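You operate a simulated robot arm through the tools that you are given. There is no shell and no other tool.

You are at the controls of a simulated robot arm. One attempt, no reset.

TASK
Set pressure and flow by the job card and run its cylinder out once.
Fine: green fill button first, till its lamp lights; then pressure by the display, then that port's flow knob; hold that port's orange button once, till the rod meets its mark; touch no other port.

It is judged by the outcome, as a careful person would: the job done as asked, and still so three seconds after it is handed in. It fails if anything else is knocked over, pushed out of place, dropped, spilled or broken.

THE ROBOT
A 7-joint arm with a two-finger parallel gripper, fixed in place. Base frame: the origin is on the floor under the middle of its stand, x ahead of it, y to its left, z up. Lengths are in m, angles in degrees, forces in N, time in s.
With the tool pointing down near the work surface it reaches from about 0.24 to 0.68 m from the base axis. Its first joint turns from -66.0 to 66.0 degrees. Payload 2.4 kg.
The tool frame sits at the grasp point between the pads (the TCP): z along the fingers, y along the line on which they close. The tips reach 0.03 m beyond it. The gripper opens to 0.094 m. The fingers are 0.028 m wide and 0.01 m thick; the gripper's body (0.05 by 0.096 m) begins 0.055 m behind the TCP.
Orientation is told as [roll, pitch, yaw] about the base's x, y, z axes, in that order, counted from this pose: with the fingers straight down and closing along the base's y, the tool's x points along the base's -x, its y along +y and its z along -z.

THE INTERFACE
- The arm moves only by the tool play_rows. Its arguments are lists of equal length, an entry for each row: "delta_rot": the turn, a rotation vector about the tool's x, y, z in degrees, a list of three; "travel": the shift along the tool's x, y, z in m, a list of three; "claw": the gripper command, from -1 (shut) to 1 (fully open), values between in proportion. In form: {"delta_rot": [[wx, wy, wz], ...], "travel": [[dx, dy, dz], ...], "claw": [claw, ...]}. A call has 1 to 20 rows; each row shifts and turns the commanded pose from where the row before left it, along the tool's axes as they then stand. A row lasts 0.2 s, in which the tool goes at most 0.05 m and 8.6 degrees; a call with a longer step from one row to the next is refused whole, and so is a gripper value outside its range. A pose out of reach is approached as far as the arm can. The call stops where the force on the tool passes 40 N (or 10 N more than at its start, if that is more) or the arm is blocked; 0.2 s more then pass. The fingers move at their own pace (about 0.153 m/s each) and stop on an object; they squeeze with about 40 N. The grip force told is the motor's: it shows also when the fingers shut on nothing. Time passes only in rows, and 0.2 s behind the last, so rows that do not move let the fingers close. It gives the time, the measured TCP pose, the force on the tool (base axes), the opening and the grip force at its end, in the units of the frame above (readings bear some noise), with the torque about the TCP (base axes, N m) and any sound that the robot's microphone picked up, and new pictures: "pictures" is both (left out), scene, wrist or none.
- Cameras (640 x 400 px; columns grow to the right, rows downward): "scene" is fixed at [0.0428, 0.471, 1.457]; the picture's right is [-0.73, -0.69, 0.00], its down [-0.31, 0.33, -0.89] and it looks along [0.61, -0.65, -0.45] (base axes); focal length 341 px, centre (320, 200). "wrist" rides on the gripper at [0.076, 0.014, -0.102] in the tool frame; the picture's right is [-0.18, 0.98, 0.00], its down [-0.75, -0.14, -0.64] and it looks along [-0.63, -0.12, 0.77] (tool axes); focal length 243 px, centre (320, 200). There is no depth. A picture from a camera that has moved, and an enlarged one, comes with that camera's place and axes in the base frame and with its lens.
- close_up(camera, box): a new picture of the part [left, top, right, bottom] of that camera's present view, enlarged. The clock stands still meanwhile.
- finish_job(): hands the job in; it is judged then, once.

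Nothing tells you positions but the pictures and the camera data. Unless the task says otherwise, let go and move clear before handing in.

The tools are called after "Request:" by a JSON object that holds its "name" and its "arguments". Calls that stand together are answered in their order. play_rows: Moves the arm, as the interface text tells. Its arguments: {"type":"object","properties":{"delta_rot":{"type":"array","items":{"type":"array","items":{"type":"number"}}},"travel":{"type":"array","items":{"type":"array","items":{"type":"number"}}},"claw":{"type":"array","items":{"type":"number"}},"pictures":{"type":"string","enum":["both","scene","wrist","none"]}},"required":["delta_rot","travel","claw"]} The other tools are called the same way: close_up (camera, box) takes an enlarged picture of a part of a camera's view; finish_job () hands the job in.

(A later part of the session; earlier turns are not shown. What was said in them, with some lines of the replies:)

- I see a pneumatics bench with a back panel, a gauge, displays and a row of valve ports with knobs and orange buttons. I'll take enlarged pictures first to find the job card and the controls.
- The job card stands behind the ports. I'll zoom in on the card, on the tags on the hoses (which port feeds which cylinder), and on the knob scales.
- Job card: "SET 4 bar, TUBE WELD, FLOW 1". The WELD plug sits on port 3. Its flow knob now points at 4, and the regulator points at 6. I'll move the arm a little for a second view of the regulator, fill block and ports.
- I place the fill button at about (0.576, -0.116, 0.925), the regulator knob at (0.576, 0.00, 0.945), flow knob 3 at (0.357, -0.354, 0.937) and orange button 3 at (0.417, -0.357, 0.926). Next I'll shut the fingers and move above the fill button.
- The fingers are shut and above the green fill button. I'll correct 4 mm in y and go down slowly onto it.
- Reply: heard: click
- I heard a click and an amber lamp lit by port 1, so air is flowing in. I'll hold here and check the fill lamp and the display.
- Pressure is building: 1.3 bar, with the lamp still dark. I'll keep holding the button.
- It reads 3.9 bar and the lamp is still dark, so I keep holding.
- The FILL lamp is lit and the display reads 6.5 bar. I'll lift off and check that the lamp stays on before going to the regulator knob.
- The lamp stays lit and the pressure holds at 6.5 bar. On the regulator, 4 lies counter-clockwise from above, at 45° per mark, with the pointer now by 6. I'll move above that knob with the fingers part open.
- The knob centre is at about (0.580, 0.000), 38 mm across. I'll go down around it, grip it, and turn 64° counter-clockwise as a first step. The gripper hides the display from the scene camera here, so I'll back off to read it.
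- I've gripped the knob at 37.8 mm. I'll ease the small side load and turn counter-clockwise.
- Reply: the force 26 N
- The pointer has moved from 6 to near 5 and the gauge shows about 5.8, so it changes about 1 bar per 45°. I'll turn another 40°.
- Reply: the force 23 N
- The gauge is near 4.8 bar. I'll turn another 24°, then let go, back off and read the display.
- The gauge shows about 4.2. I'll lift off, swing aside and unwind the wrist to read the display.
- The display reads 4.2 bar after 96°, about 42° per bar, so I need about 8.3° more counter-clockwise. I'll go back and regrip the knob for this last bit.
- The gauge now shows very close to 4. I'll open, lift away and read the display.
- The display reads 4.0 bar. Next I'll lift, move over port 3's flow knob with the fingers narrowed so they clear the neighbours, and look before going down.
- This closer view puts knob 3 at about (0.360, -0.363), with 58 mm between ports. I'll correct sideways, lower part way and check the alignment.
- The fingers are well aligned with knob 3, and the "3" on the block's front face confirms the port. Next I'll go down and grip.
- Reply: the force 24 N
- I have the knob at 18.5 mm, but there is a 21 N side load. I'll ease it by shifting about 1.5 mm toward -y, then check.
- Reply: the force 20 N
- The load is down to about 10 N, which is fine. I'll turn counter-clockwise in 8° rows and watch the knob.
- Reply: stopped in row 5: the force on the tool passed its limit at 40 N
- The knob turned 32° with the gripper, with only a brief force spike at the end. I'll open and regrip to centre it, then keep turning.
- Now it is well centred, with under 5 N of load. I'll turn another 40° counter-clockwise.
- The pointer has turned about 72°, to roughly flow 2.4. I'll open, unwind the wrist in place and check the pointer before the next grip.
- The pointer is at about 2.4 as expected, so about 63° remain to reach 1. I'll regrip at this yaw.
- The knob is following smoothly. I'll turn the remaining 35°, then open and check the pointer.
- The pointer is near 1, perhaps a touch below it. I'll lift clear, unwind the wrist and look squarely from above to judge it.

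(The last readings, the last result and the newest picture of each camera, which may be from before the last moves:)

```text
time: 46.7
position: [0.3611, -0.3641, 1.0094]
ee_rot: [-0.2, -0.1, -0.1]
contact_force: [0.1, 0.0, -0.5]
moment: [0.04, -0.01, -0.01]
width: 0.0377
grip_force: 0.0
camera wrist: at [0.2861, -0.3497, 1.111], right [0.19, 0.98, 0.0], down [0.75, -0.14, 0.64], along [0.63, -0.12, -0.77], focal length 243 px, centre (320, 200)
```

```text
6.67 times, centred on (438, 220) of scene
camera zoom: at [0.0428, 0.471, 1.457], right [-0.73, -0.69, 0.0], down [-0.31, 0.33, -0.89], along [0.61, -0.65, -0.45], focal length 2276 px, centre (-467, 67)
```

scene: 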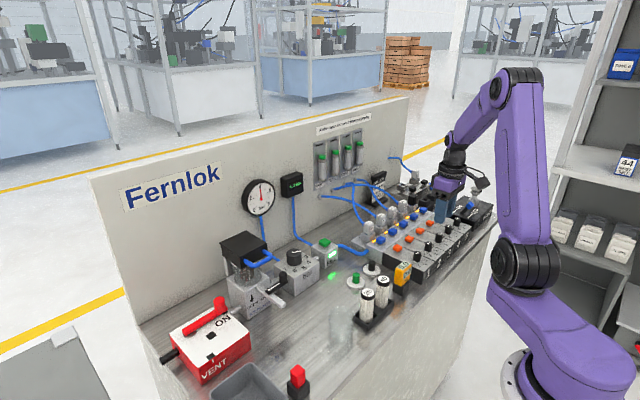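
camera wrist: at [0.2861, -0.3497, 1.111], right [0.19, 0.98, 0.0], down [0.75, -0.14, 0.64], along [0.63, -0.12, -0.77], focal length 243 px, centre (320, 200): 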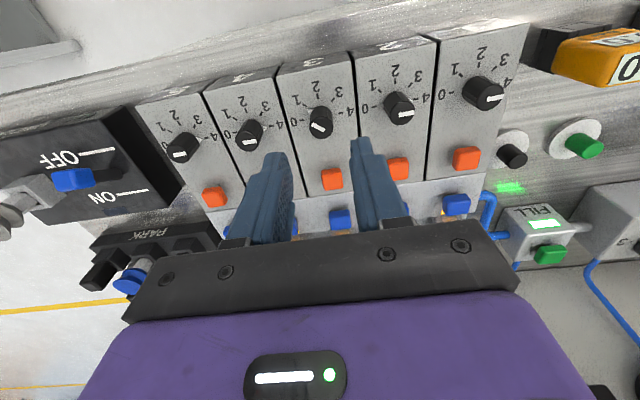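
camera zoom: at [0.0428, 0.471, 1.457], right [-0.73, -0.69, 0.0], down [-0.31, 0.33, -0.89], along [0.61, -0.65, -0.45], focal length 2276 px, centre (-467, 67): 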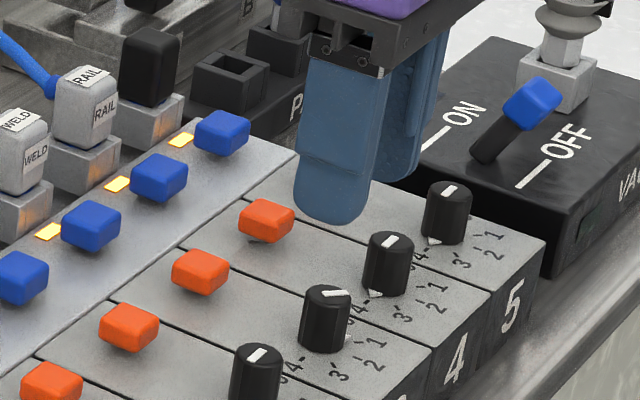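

The pointer looks slightly below 1. I'll zoom further to measure it precisely.

Request:
{"name": "close_up", "arguments": {"camera": "wrist", "box": [297, 90, 347, 121.25]}}

Request:
{"name": "close_up", "arguments": {"camera": "wrist", "box": [297, 108, 347, 139.25]}}

Request:
{"name": "close_up", "arguments": {"camera": "scene", "box": [427, 228, 453, 244.25]}}

```text
12.80 times, centred on (322, 106) of wrist
camera zoom: at [0.2861, -0.3497, 1.111], right [0.19, 0.98, 0.0], down [0.75, -0.14, 0.64], along [0.63, -0.12, -0.77], focal length 3106 px, centre (294, 1408)
```

zoom: 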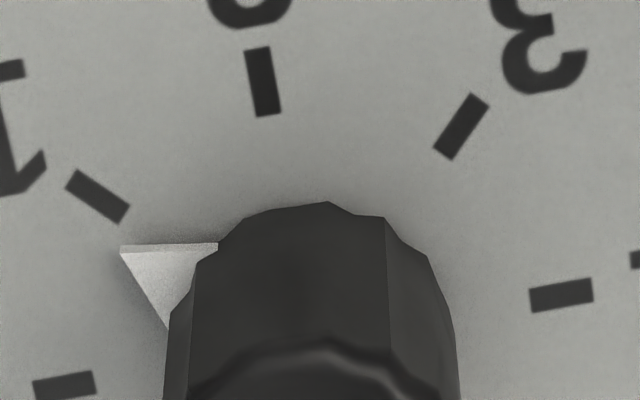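

```text
12.80 times, centred on (322, 124) of wrist
camera zoom: at [0.2861, -0.3497, 1.111], right [0.19, 0.98, 0.0], down [0.75, -0.14, 0.64], along [0.63, -0.12, -0.77], focal length 3106 px, centre (294, 1178)
```

zoom: 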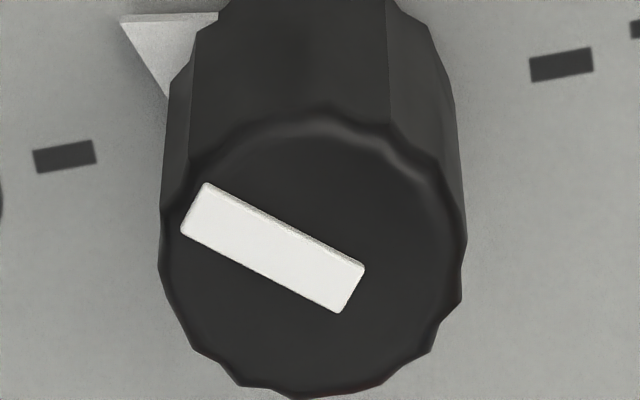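

```text
16.00 times, centred on (440, 236) of scene
camera zoom: at [0.0428, 0.471, 1.457], right [-0.73, -0.69, 0.0], down [-0.31, 0.33, -0.89], along [0.61, -0.65, -0.45], focal length 5462 px, centre (-1600, -378)
```

zoom: 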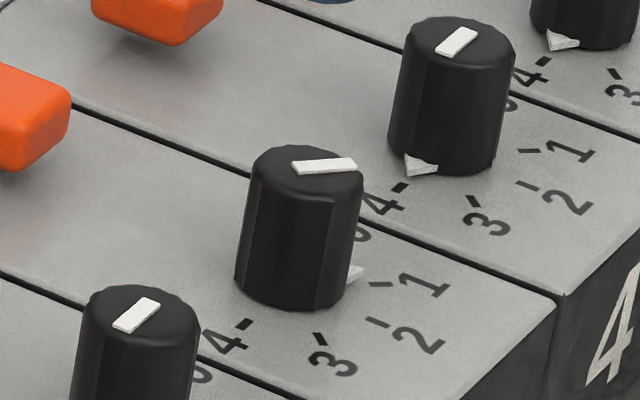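

By back-projecting the ticks and the bar, I put the pointer at about 0.87, so it needs about 5.7° clockwise. I'll regrip at the same yaw (63°) where I let go, so the knob's flutes seat the same way, and turn it back slightly.

Request:
{"name": "play_rows", "arguments": {"delta_rot": [[0, 0, -8], [0, 0, -8], [0, 0, -8], [0, 0, -8], [0, 0, -8], [0, 0, -8], [0, 0, -8], [0, 0, -7.1], [0, 0, 0], [0, 0, 0], [0, 0, 0], [0, 0, 0], [0, 0, 0]], "travel": [[0, 0, 0], [0, 0, 0], [0, 0, 0], [0, 0, 0], [0, 0, 0], [0, 0, 0], [0, 0, 0], [0, 0, 0], [0, 0, 0.03], [0, 0, 0.03], [0, 0, 0], [0, 0, 0], [0, 0, 0]], "claw": [-0.2, -0.2, -0.2, -0.2, -0.2, -0.2, -0.2, -0.2, -0.2, -0.2, -0.2, -1, -1], "pictures": "wrist"}}

Request:
{"name": "close_up", "arguments": {"camera": "wrist", "box": [270, 100, 382, 170]}}

```text
time: 49.5
position: [0.3612, -0.3665, 0.9497]
ee_rot: [-0.3, 0.2, 63.1]
contact_force: [8.1, -5.7, -10.1]
moment: [-0.2, -0.12, -0.04]
width: 0.0185
grip_force: 45.0
camera wrist: at [0.3155, -0.4277, 1.0519], right [-0.79, 0.61, -0.01], down [0.46, 0.61, 0.64], along [0.39, 0.51, -0.77], focal length 243 px, centre (320, 200)
```

wrist: 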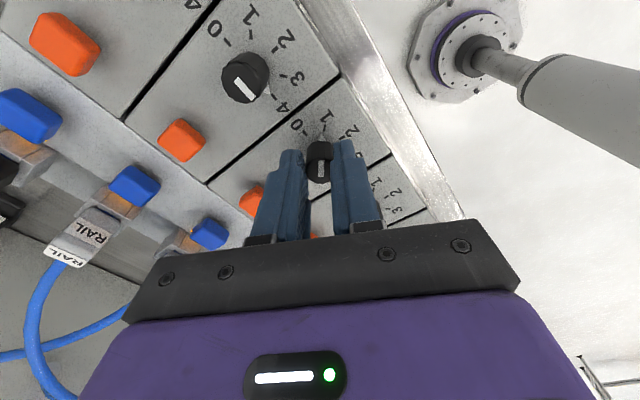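

```text
5.71 times, centred on (326, 135) of wrist
camera zoom: at [0.3155, -0.4277, 1.0519], right [-0.79, 0.61, -0.01], down [0.46, 0.61, 0.64], along [0.39, 0.51, -0.77], focal length 1386 px, centre (286, 571)
```

zoom: 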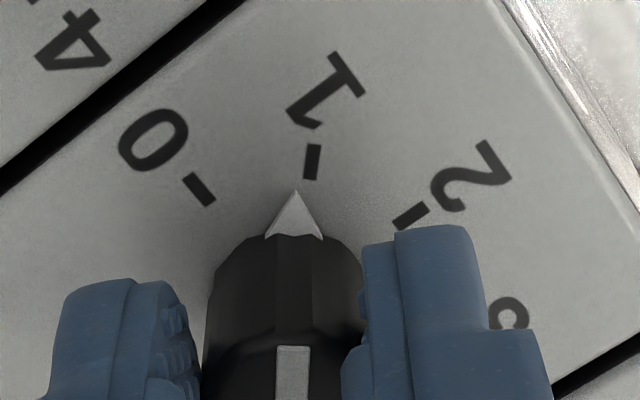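

Gripped at the same seating. I'll turn 5.7° clockwise.

Request:
{"name": "play_rows", "arguments": {"delta_rot": [[0, 0, 2.9], [0, 0, 2.8], [0, 0, 0], [0, 0, 0]], "travel": [[0, 0, 0], [0, 0, 0], [0, 0, 0], [0, 0, 0]], "claw": [-1, -1, -1, -1], "pictures": "none"}}

Request:
{"name": "close_up", "arguments": {"camera": "wrist", "box": [270, 100, 382, 170]}}

```text
time: 50.5
position: [0.3606, -0.3663, 0.9486]
ee_rot: [-0.3, 0.2, 57.3]
contact_force: [5.6, -16.6, -14.9]
moment: [-0.29, 0.07, -0.02]
width: 0.0185
grip_force: 44.7
```

```text
5.71 times, centred on (326, 135) of wrist
camera zoom: at [0.3092, -0.4223, 1.0519], right [-0.73, 0.69, -0.01], down [0.52, 0.56, 0.64], along [0.44, 0.46, -0.77], focal length 1386 px, centre (286, 571)
```

zoom: 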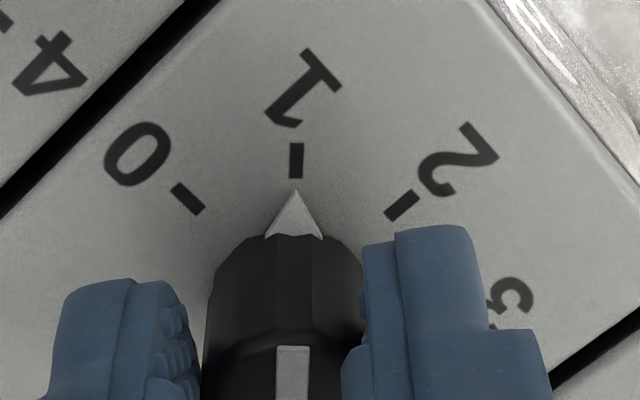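

The pointer now lines up exactly with the 1 tick. I'll release, lift clear, unwind and verify.

Request:
{"name": "play_rows", "arguments": {"delta_rot": [[0, 0, 0], [0, 0, 0], [0, 0, 0], [0, 0, 0], [0, 0, 8], [0, 0, 8], [0, 0, 8], [0, 0, 8], [0, 0, 8], [0, 0, 8], [0, 0, 8], [0, 0, 1.3], [0, 0, 0]], "travel": [[0, 0, 0], [0, 0, 0], [0, 0, -0.03], [0, 0, -0.03], [0, 0, 0], [0, 0, 0], [0, 0, 0], [0, 0, 0], [0, 0, 0], [0, 0, 0], [0, 0, 0], [0, 0, 0], [0, 0, 0]], "claw": [-0.2, -0.2, -0.2, -0.2, -0.2, -0.2, -0.2, -0.2, -0.2, -0.2, -0.2, -0.2, -0.2]}}

Request:
{"name": "close_up", "arguments": {"camera": "wrist", "box": [297, 90, 347, 121.25]}}

Request:
{"name": "close_up", "arguments": {"camera": "wrist", "box": [200, 60, 440, 210]}}

Request:
{"name": "close_up", "arguments": {"camera": "scene", "box": [230, 110, 390, 210]}}

```text
time: 53.3
position: [0.3613, -0.3651, 1.0084]
ee_rot: [-0.2, -0.2, 0.1]
contact_force: [-0.2, -0.3, 0.3]
moment: [0.0, -0.01, -0.02]
width: 0.0375
grip_force: 0.0
camera wrist: at [0.2864, -0.3498, 1.1108], right [0.18, 0.98, 0.0], down [0.75, -0.14, 0.64], along [0.63, -0.12, -0.77], focal length 243 px, centre (320, 200)
```

scene: 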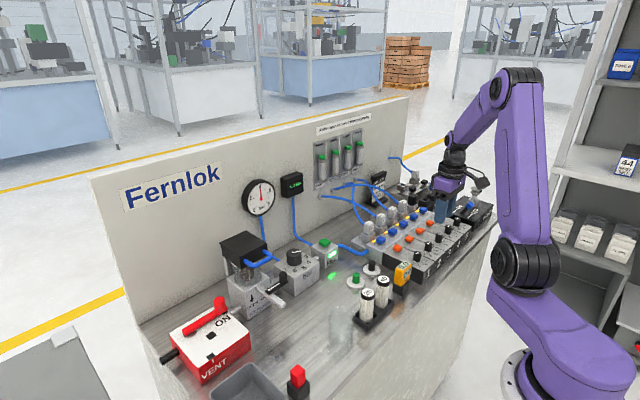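
wrist: 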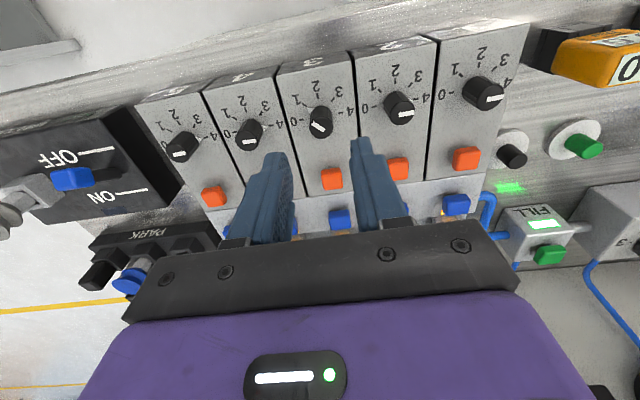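

```text
12.80 times, centred on (322, 106) of wrist
camera zoom: at [0.2864, -0.3498, 1.1108], right [0.18, 0.98, 0.0], down [0.75, -0.14, 0.64], along [0.63, -0.12, -0.77], focal length 3106 px, centre (294, 1408)
```

zoom: 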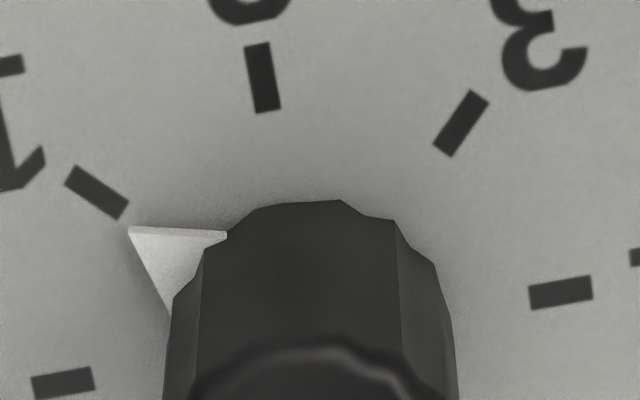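

```text
2.67 times, centred on (320, 135) of wrist
camera zoom: at [0.2864, -0.3498, 1.1108], right [0.18, 0.98, 0.0], down [0.75, -0.14, 0.64], along [0.63, -0.12, -0.77], focal length 647 px, centre (320, 373)
```

zoom: 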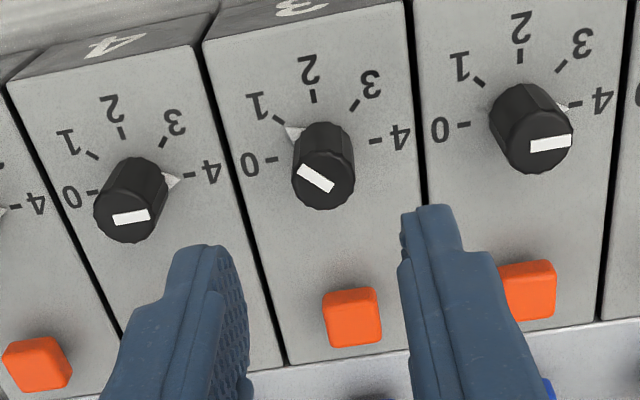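

```text
4.00 times, centred on (310, 160) of scene
camera zoom: at [0.0428, 0.471, 1.457], right [-0.73, -0.69, 0.0], down [-0.31, 0.33, -0.89], along [0.61, -0.65, -0.45], focal length 1366 px, centre (360, 360)
```

zoom: 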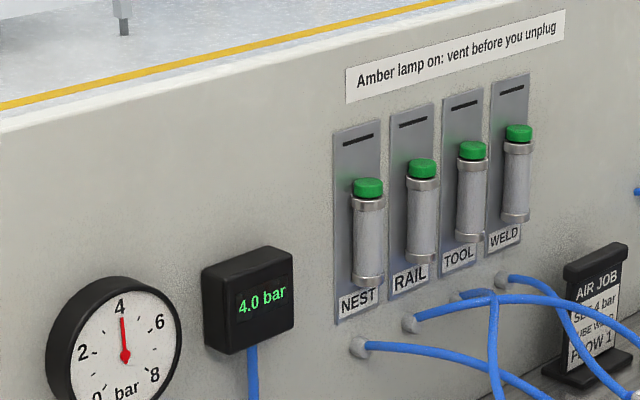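

The flow is on 1 and the display holds 4.0 bar; the WELD rod is still in. Now I'll shut the fingers and move above port 3's orange button to check alignment before pressing.

Request:
{"name": "play_rows", "arguments": {"delta_rot": [[0, 0, 0], [0, 0, 0], [0, 0, 0], [0, 0, 0], [0, 0, 0]], "travel": [[0, 0, 0], [-0.027, 0.0005, 0], [-0.027, 0.0005, 0], [0, 0, 0.015], [0, 0, 0]], "claw": [-1, -1, -1, -1, -1]}}

Request:
{"name": "close_up", "arguments": {"camera": "wrist", "box": [200, 60, 440, 210]}}

Request:
{"name": "close_up", "arguments": {"camera": "scene", "box": [380, 180, 476, 240]}}

Request:
{"name": "close_up", "arguments": {"camera": "scene", "box": [300, 110, 396, 170]}}

```text
time: 54.5
position: [0.4144, -0.362, 0.9924]
ee_rot: [-0.2, -0.1, 0.0]
contact_force: [-0.3, 0.2, 0.3]
moment: [0.02, 0.0, 0.0]
width: 0.0001
grip_force: 33.5
camera wrist: at [0.3392, -0.3476, 1.0952], right [0.18, 0.98, 0.0], down [0.75, -0.14, 0.64], along [0.63, -0.12, -0.77], focal length 243 px, centre (320, 200)
```

scene: 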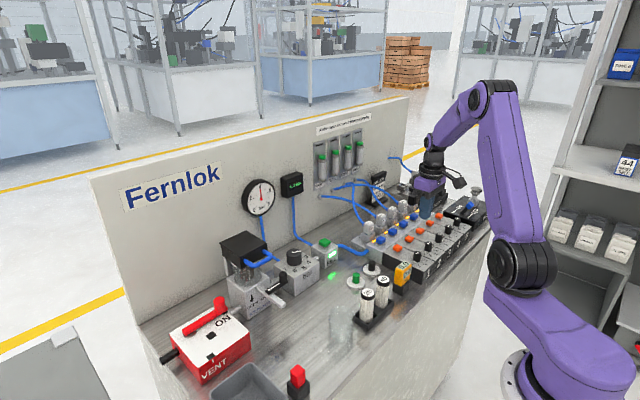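
wrist: 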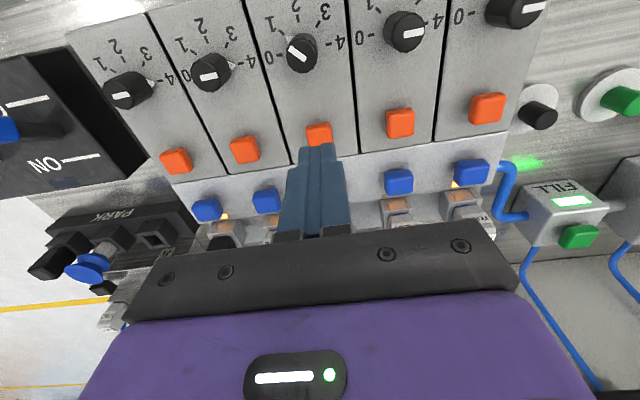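

```text
2.67 times, centred on (320, 135) of wrist
camera zoom: at [0.3392, -0.3476, 1.0952], right [0.18, 0.98, 0.0], down [0.75, -0.14, 0.64], along [0.63, -0.12, -0.77], focal length 647 px, centre (320, 373)
```

zoom: 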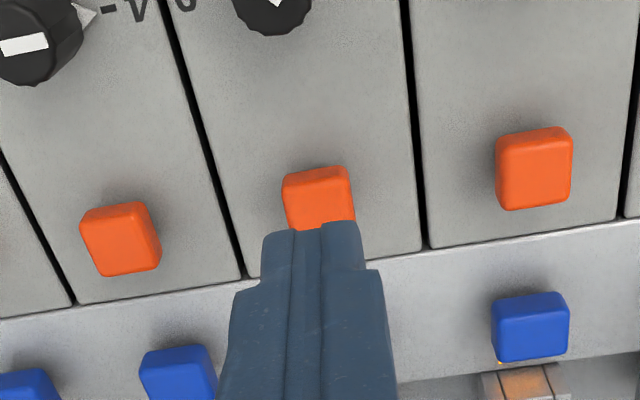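

```text
6.67 times, centred on (428, 210) of scene
camera zoom: at [0.0428, 0.471, 1.457], right [-0.73, -0.69, 0.0], down [-0.31, 0.33, -0.89], along [0.61, -0.65, -0.45], focal length 2276 px, centre (-400, 133)
```

zoom: 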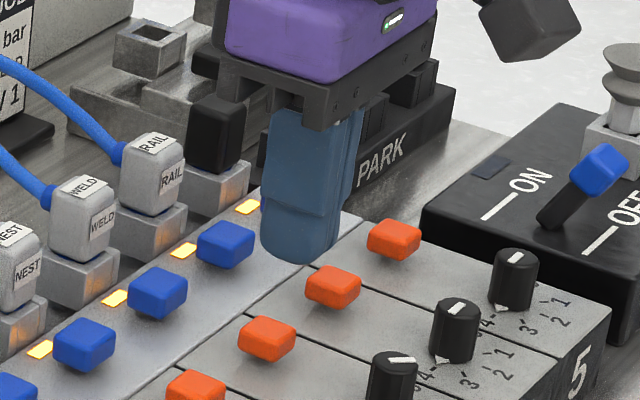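

```text
6.67 times, centred on (348, 140) of scene
camera zoom: at [0.0428, 0.471, 1.457], right [-0.73, -0.69, 0.0], down [-0.31, 0.33, -0.89], along [0.61, -0.65, -0.45], focal length 2276 px, centre (133, 600)
```

zoom: 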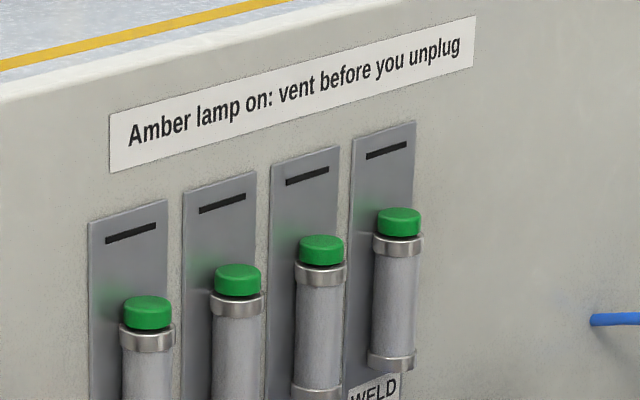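

The fingertips are over orange button 3 and the WELD cylinder with its mark is clearly visible in the scene view. I'll press down now and watch the rod in short steps.

Request:
{"name": "play_rows", "arguments": {"delta_rot": [[0, 0, 0], [0, 0, 0], [0, 0, 0]], "travel": [[-0.002, 0, 0.02], [0, 0, 0.012], [0, 0, 0.008]], "claw": [-1, -1, -1], "pictures": "none"}}

Request:
{"name": "close_up", "arguments": {"camera": "scene", "box": [300, 110, 396, 170]}}

Request:
{"name": "close_up", "arguments": {"camera": "scene", "box": [380, 180, 476, 240]}}

```text
time: 55.3
position: [0.4172, -0.3631, 0.9533]
ee_rot: [-0.1, -0.1, 0.1]
contact_force: [-0.2, 0.3, -0.8]
moment: [-0.01, 0.01, 0.02]
width: 0.0002
grip_force: 32.9
```

```text
6.67 times, centred on (348, 140) of scene
camera zoom: at [0.0428, 0.471, 1.457], right [-0.73, -0.69, 0.0], down [-0.31, 0.33, -0.89], along [0.61, -0.65, -0.45], focal length 2276 px, centre (133, 600)
```

zoom: 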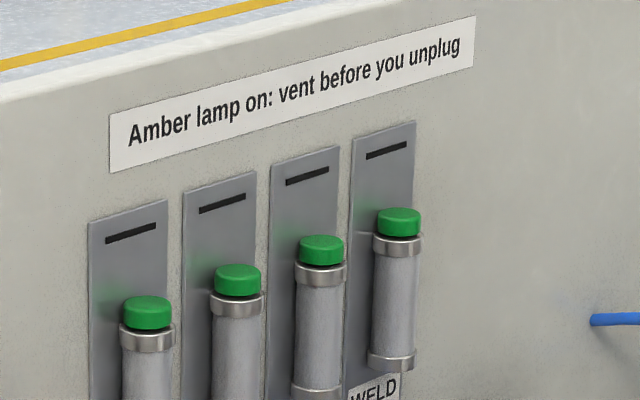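

```text
6.67 times, centred on (428, 210) of scene
camera zoom: at [0.0428, 0.471, 1.457], right [-0.73, -0.69, 0.0], down [-0.31, 0.33, -0.89], along [0.61, -0.65, -0.45], focal length 2276 px, centre (-400, 133)
```

zoom: 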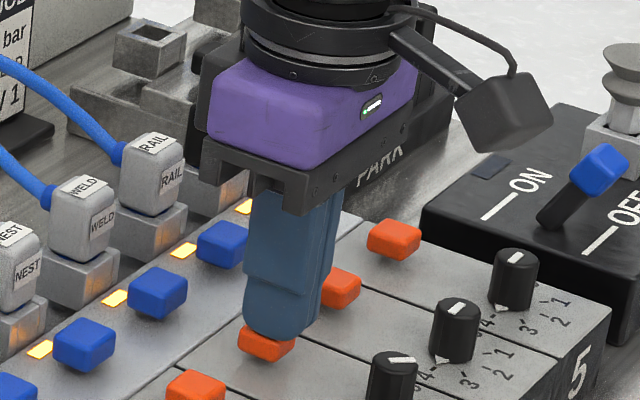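

No contact yet, since the button is a little lower than I estimated. I'll go down in 3 mm steps until it clicks.

Request:
{"name": "play_rows", "arguments": {"delta_rot": [[0, 0, 0]], "travel": [[0, 0, 0.003]], "claw": [-1], "pictures": "none"}}

```text
time: 55.7
position: [0.4172, -0.3625, 0.9509]
ee_rot: [-0.2, -0.2, 0.0]
contact_force: [-0.1, -0.4, 0.6]
moment: [-0.01, 0.01, -0.02]
width: 0.0001
grip_force: 33.3
```

Request:
{"name": "play_rows", "arguments": {"delta_rot": [[0, 0, 0]], "travel": [[0, 0, 0.003]], "claw": [-1], "pictures": "none"}}

```text
time: 56.1
position: [0.4165, -0.3624, 0.9477]
ee_rot: [-0.2, -0.2, 0.1]
contact_force: [-0.6, 0.0, 2.1]
moment: [0.0, -0.01, 0.0]
width: 0.0002
grip_force: 33.0
heard: click
```

I heard a click with about 2 N on the button, so it is pressed. I'll check the rod.

Request:
{"name": "close_up", "arguments": {"camera": "scene", "box": [328, 110, 376, 140]}}

```text
13.33 times, centred on (352, 125) of scene
camera zoom: at [0.0427, 0.4711, 1.457], right [-0.73, -0.69, 0.0], down [-0.31, 0.33, -0.89], along [0.61, -0.65, -0.45], focal length 4552 px, centre (-107, 1200)
```

zoom: 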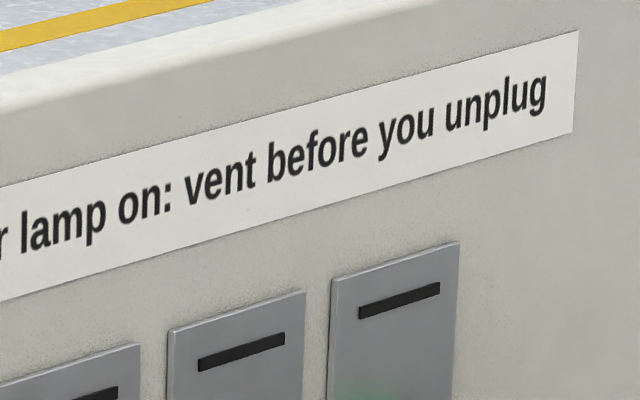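

Request:
{"name": "play_rows", "arguments": {"delta_rot": [[0, 0, 0]], "travel": [[0, 0, 0.001]], "claw": [-1], "pictures": "none"}}

Request:
{"name": "close_up", "arguments": {"camera": "scene", "box": [336, 125, 384, 155]}}

```text
time: 56.5
position: [0.4179, -0.3634, 0.9475]
ee_rot: [-0.3, -0.2, 0.2]
contact_force: [1.4, 0.4, 5.6]
moment: [0.0, -0.02, -0.01]
width: 0.0
grip_force: 32.9
```

```text
13.33 times, centred on (360, 140) of scene
camera zoom: at [0.0427, 0.4711, 1.457], right [-0.73, -0.69, 0.0], down [-0.31, 0.33, -0.89], along [0.61, -0.65, -0.45], focal length 4552 px, centre (-213, 1000)
```

zoom: 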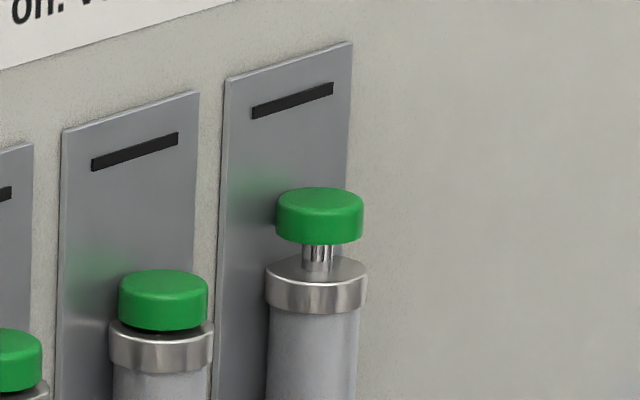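

The WELD rod is moving out slowly, with about 90–110 px (in this zoom) left to its mark. I'll keep holding in short steps.

Request:
{"name": "play_rows", "arguments": {"delta_rot": [[0, 0, 0], [0, 0, 0]], "travel": [[0, 0, 0], [0, 0, 0]], "claw": [-1, -1], "pictures": "none"}}

Request:
{"name": "close_up", "arguments": {"camera": "scene", "box": [336, 125, 384, 155]}}

```text
time: 57.1
position: [0.4171, -0.3636, 0.9467]
ee_rot: [-0.1, -0.1, 0.2]
contact_force: [2.2, -0.8, 7.6]
moment: [0.02, -0.05, -0.04]
width: 0.0
grip_force: 33.0
```

```text
13.33 times, centred on (360, 140) of scene
camera zoom: at [0.0427, 0.4711, 1.457], right [-0.73, -0.69, 0.0], down [-0.31, 0.33, -0.89], along [0.61, -0.65, -0.45], focal length 4552 px, centre (-213, 1000)
```

zoom: 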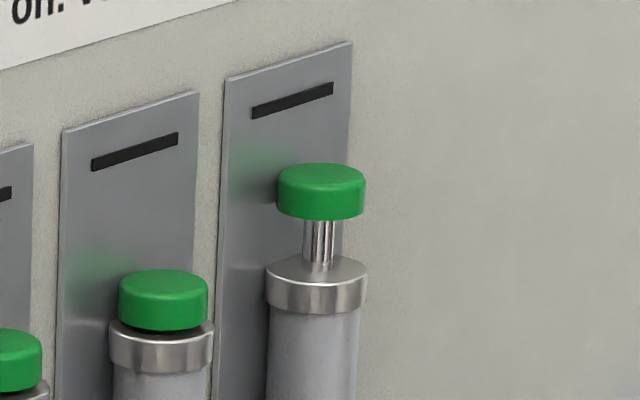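

The rod is moving at about 40 px/s, with 68–84 px to go, so I hold another 1.2 s.

Request:
{"name": "play_rows", "arguments": {"delta_rot": [[0, 0, 0], [0, 0, 0], [0, 0, 0], [0, 0, 0], [0, 0, 0]], "travel": [[0, 0, 0], [0, 0, 0], [0, 0, 0], [0, 0, 0], [0, 0, 0]], "claw": [-1, -1, -1, -1, -1], "pictures": "none"}}

Request:
{"name": "close_up", "arguments": {"camera": "scene", "box": [336, 125, 384, 155]}}

```text
time: 58.3
position: [0.4171, -0.3622, 0.9472]
ee_rot: [-0.2, -0.1, 0.0]
contact_force: [1.6, -0.3, 7.4]
moment: [0.01, -0.05, -0.01]
width: 0.0
grip_force: 32.8
```

```text
13.33 times, centred on (360, 140) of scene
camera zoom: at [0.0427, 0.4711, 1.457], right [-0.73, -0.69, 0.0], down [-0.31, 0.33, -0.89], along [0.61, -0.65, -0.45], focal length 4552 px, centre (-213, 1000)
```

zoom: 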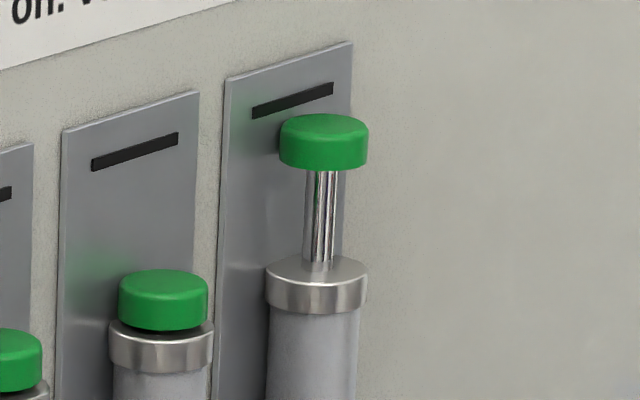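

The cap is now just short of the mark. I'll hold one short row more and look.

Request:
{"name": "play_rows", "arguments": {"delta_rot": [[0, 0, 0]], "travel": [[0, 0, 0]], "claw": [-1], "pictures": "none"}}

Request:
{"name": "close_up", "arguments": {"camera": "scene", "box": [336, 125, 384, 155]}}

Request:
{"name": "close_up", "arguments": {"camera": "scene", "box": [280, 110, 440, 210]}}

```text
time: 58.7
position: [0.4161, -0.364, 0.9469]
ee_rot: [-0.3, -0.1, 0.1]
contact_force: [1.8, 0.7, 8.5]
moment: [0.0, -0.06, -0.03]
width: 0.0
grip_force: 33.3
```

```text
13.33 times, centred on (360, 140) of scene
camera zoom: at [0.0427, 0.4711, 1.457], right [-0.73, -0.69, 0.0], down [-0.31, 0.33, -0.89], along [0.61, -0.65, -0.45], focal length 4552 px, centre (-213, 1000)
```

zoom: 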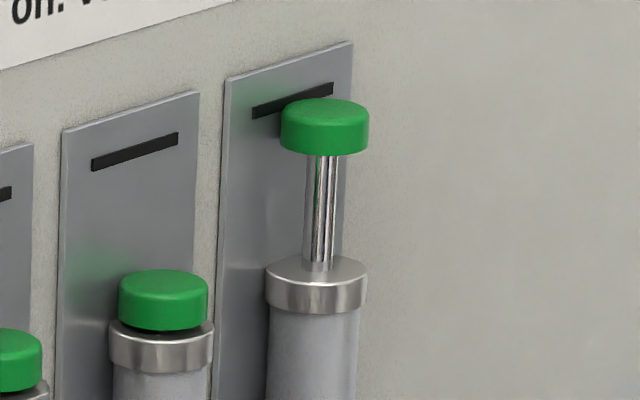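

```text
4.00 times, centred on (360, 160) of scene
camera zoom: at [0.0427, 0.4711, 1.457], right [-0.73, -0.69, 0.0], down [-0.31, 0.33, -0.89], along [0.61, -0.65, -0.45], focal length 1366 px, centre (160, 360)
```

zoom: 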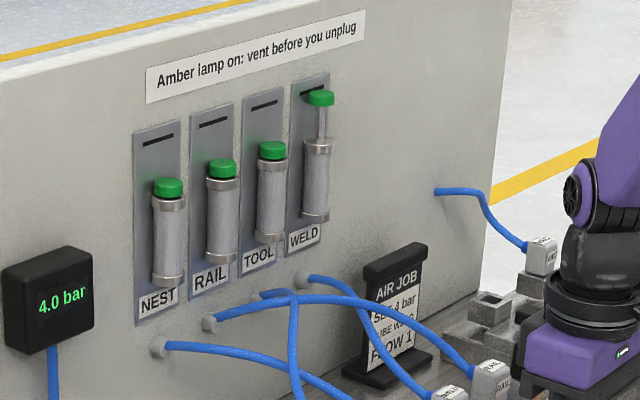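

The cap's top is about level with the mark's line and still moving. I'll hold one more short row to see whether it meets its end stop there.

Request:
{"name": "play_rows", "arguments": {"delta_rot": [[0, 0, 0]], "travel": [[0, 0, 0]], "claw": [-1], "pictures": "none"}}

Request:
{"name": "close_up", "arguments": {"camera": "scene", "box": [336, 125, 384, 155]}}

```text
time: 59.1
position: [0.4166, -0.3626, 0.9463]
ee_rot: [-0.1, -0.1, 0.2]
contact_force: [1.8, -0.4, 7.4]
moment: [-0.01, -0.04, 0.05]
width: 0.0001
grip_force: 33.1
```

```text
13.33 times, centred on (360, 140) of scene
camera zoom: at [0.0427, 0.4711, 1.457], right [-0.73, -0.69, 0.0], down [-0.31, 0.33, -0.89], along [0.61, -0.65, -0.45], focal length 4552 px, centre (-213, 1000)
```

zoom: 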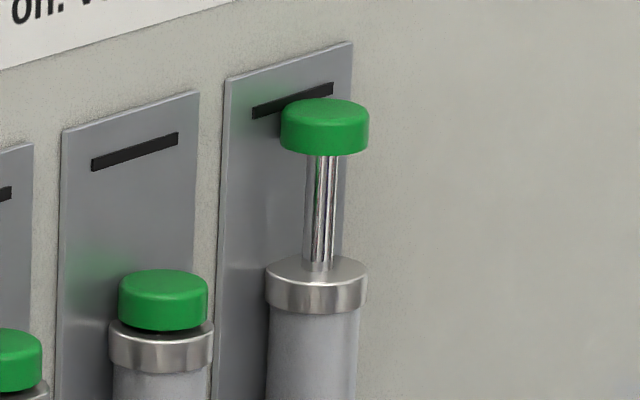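

The rod has stopped at its end stop, with the cap at the mark. I'll release the button straight up and move clear.

Request:
{"name": "play_rows", "arguments": {"delta_rot": [[0, 0, 0], [0, 0, 0], [0, 0, 0], [0, 0, 0], [0, 0, 0], [0, 0, 0]], "travel": [[0, 0, -0.015], [0, 0, -0.03], [0, 0, -0.04], [0, 0, -0.04], [0, 0, -0.04], [0, 0, 0]], "claw": [-1, -1, -1, -1, -1, -1]}}

Request:
{"name": "close_up", "arguments": {"camera": "scene", "box": [230, 110, 390, 210]}}

Request:
{"name": "close_up", "arguments": {"camera": "scene", "box": [336, 125, 384, 155]}}

Request:
{"name": "close_up", "arguments": {"camera": "scene", "box": [360, 190, 488, 270]}}

```text
time: 60.5
position: [0.4163, -0.3627, 1.112]
ee_rot: [-0.2, -0.1, 0.1]
contact_force: [0.1, 0.1, -1.1]
moment: [-0.01, 0.03, 0.01]
width: 0.0
grip_force: 32.6
camera wrist: at [0.3413, -0.3486, 1.214], right [0.18, 0.98, 0.0], down [0.75, -0.14, 0.64], along [0.63, -0.12, -0.77], focal length 243 px, centre (320, 200)
```

scene: 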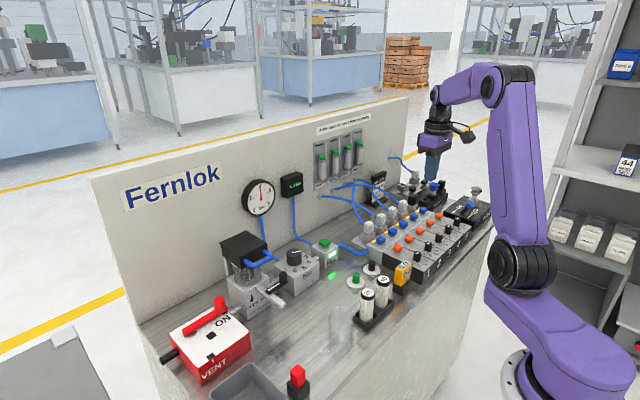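
wrist: 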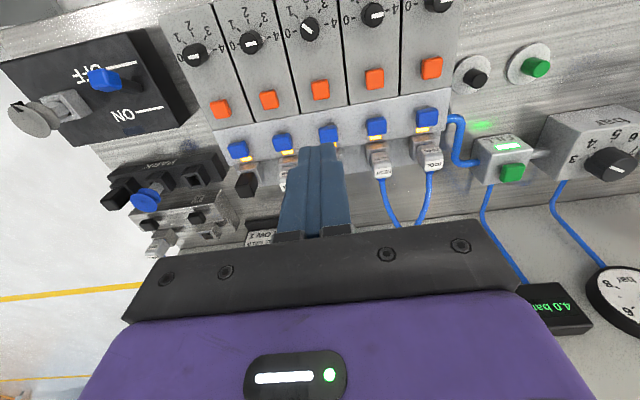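

```text
4.00 times, centred on (310, 160) of scene
camera zoom: at [0.0428, 0.4711, 1.457], right [-0.73, -0.69, 0.0], down [-0.31, 0.33, -0.89], along [0.61, -0.65, -0.45], focal length 1366 px, centre (360, 360)
```

zoom: 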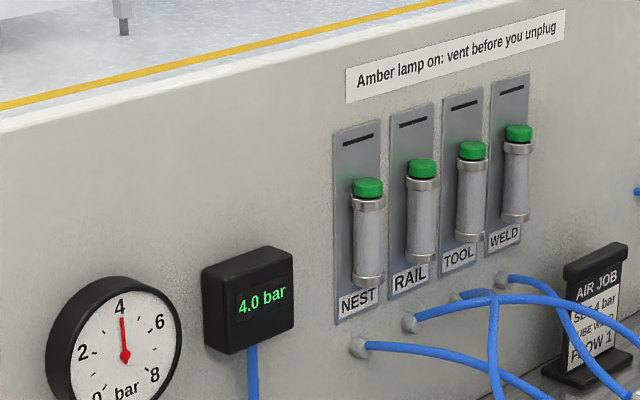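

```text
13.33 times, centred on (360, 140) of scene
camera zoom: at [0.0428, 0.4711, 1.457], right [-0.73, -0.69, 0.0], down [-0.31, 0.33, -0.89], along [0.61, -0.65, -0.45], focal length 4552 px, centre (-213, 1000)
```

zoom: 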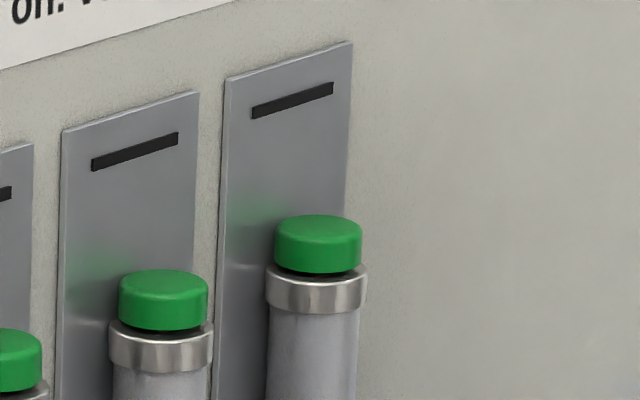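

```text
5.00 times, centred on (424, 230) of scene
camera zoom: at [0.0428, 0.4711, 1.457], right [-0.73, -0.69, 0.0], down [-0.31, 0.33, -0.89], along [0.61, -0.65, -0.45], focal length 1707 px, centre (-200, 50)
```

zoom: 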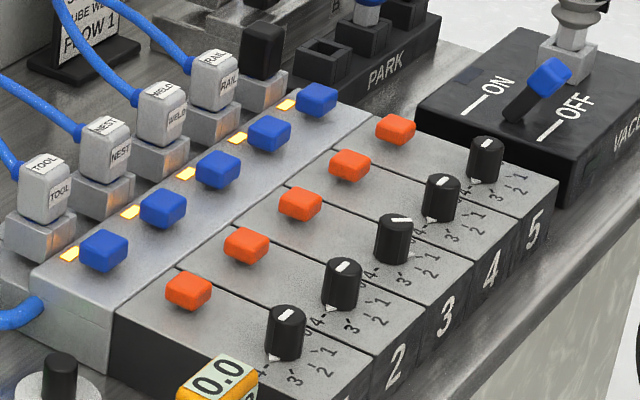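

The rod ran fully out to its mark and, on release, returned by its spring, so one stroke is done. The display holds 4.0 bar, flow 3 is on 1, and the other ports are untouched. I'll move the arm clear and take a last look.

Request:
{"name": "play_rows", "arguments": {"delta_rot": [[0, 0, 0], [0, 0, 0], [0, 0, 0], [0, 0, 0], [0, 0, 0], [0, 0, 0]], "travel": [[0, 0, -0.04], [0, 0, -0.04], [0.04, 0.02, -0.02], [0.04, 0.02, 0], [0.04, 0.02, 0], [0, 0, 0]], "claw": [-1, -1, -1, -1, -1, -1]}}

Request:
{"name": "close_up", "arguments": {"camera": "scene", "box": [200, 110, 400, 235]}}

Request:
{"name": "close_up", "arguments": {"camera": "scene", "box": [250, 190, 490, 340]}}

```text
time: 61.9
position: [0.2964, -0.3033, 1.2104]
ee_rot: [-0.2, -0.1, 0.1]
contact_force: [-0.2, 0.0, 0.3]
moment: [0.02, 0.01, 0.02]
width: 0.0001
grip_force: 33.3
camera wrist: at [0.2217, -0.2894, 1.3126], right [0.18, 0.98, 0.0], down [0.75, -0.14, 0.64], along [0.63, -0.12, -0.77], focal length 243 px, centre (320, 200)
```

scene: 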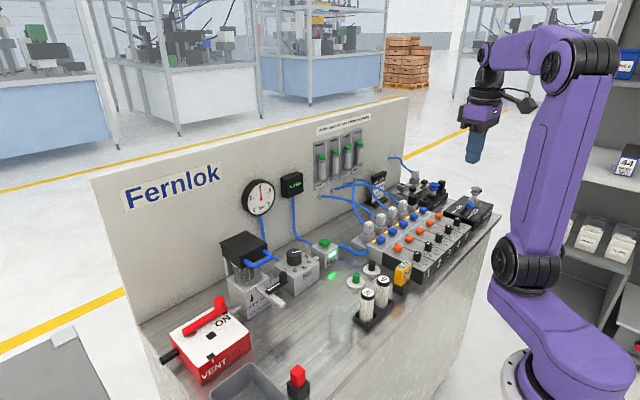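
wrist: 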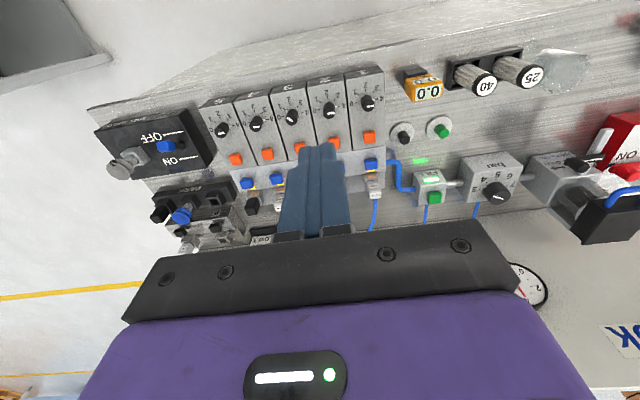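

```text
3.20 times, centred on (300, 172) of scene
camera zoom: at [0.0428, 0.4711, 1.457], right [-0.73, -0.69, 0.0], down [-0.31, 0.33, -0.89], along [0.61, -0.65, -0.45], focal length 1092 px, centre (384, 288)
```

zoom: 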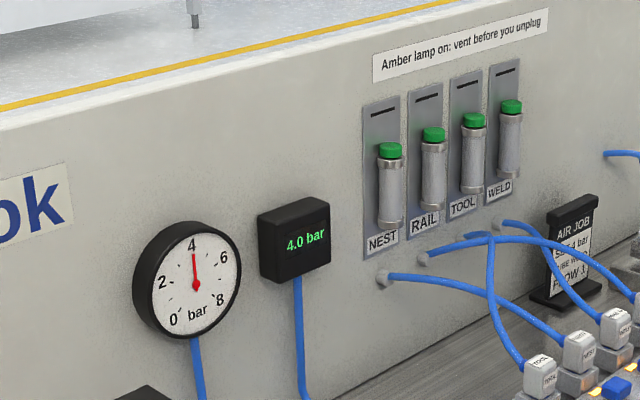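

```text
2.67 times, centred on (370, 265) of scene
camera zoom: at [0.0428, 0.4711, 1.457], right [-0.73, -0.69, 0.0], down [-0.31, 0.33, -0.89], along [0.61, -0.65, -0.45], focal length 910 px, centre (187, 27)
```

zoom: 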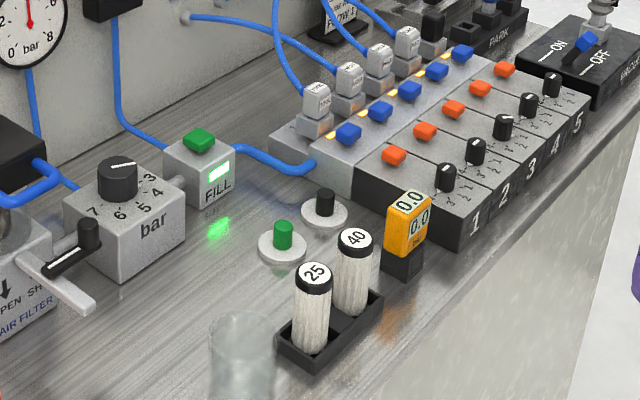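

The arm is clear and nothing is out of place. I'll check the card's lines once more at high zoom before handing in.

Request:
{"name": "close_up", "arguments": {"camera": "scene", "box": [364, 172, 396, 192]}}

Request:
{"name": "close_up", "arguments": {"camera": "scene", "box": [364, 186, 396, 206]}}

```text
16.00 times, centred on (380, 182) of scene
camera zoom: at [0.0428, 0.4711, 1.457], right [-0.73, -0.69, 0.0], down [-0.31, 0.33, -0.89], along [0.61, -0.65, -0.45], focal length 5462 px, centre (-640, 488)
```

zoom: 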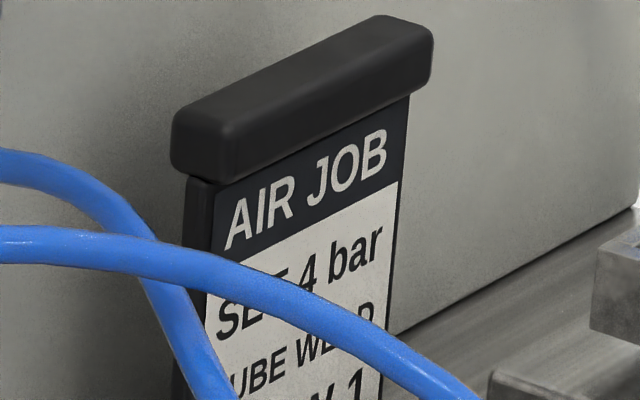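

```text
16.00 times, centred on (380, 196) of scene
camera zoom: at [0.0428, 0.4711, 1.457], right [-0.73, -0.69, 0.0], down [-0.31, 0.33, -0.89], along [0.61, -0.65, -0.45], focal length 5462 px, centre (-640, 264)
```

zoom: 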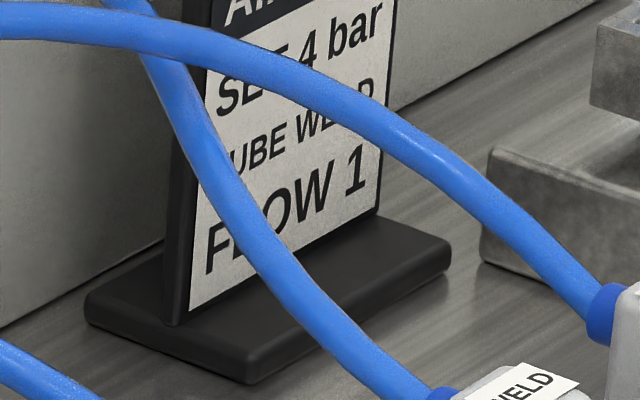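

The card reads "SET 4 bar, TUBE WELD, FLOW 1", and the bench matches it: 4.0 bar, port 3 flow on 1, and the WELD rod run out to its mark once. The arm is clear, so I'm handing the job in.

Request:
{"name": "finish_job", "arguments": {}}

```text
The job is handed in.
```

The job is done and handed in. The card read "SET 4 bar, TUBE WELD, FLOW 1", and WELD is plugged into port 3.

- **Fill:** I held the green button until its lamp lit at 6.5 bar. The lamp was still lit at the end.
- **Pressure:** the display reads 4.0 bar.
- **Flow:** port 3's knob points at 1. I turned it slightly too far at first, to about 0.87, and corrected it before the run.
- **Run:** I held port 3's orange button once, until the WELD rod stopped with its cap at the mark. The rod went back in by itself when I let go, so it is not out now.

I touched no other port, and nothing was knocked or moved. The arm was clear of the bench when I handed in.
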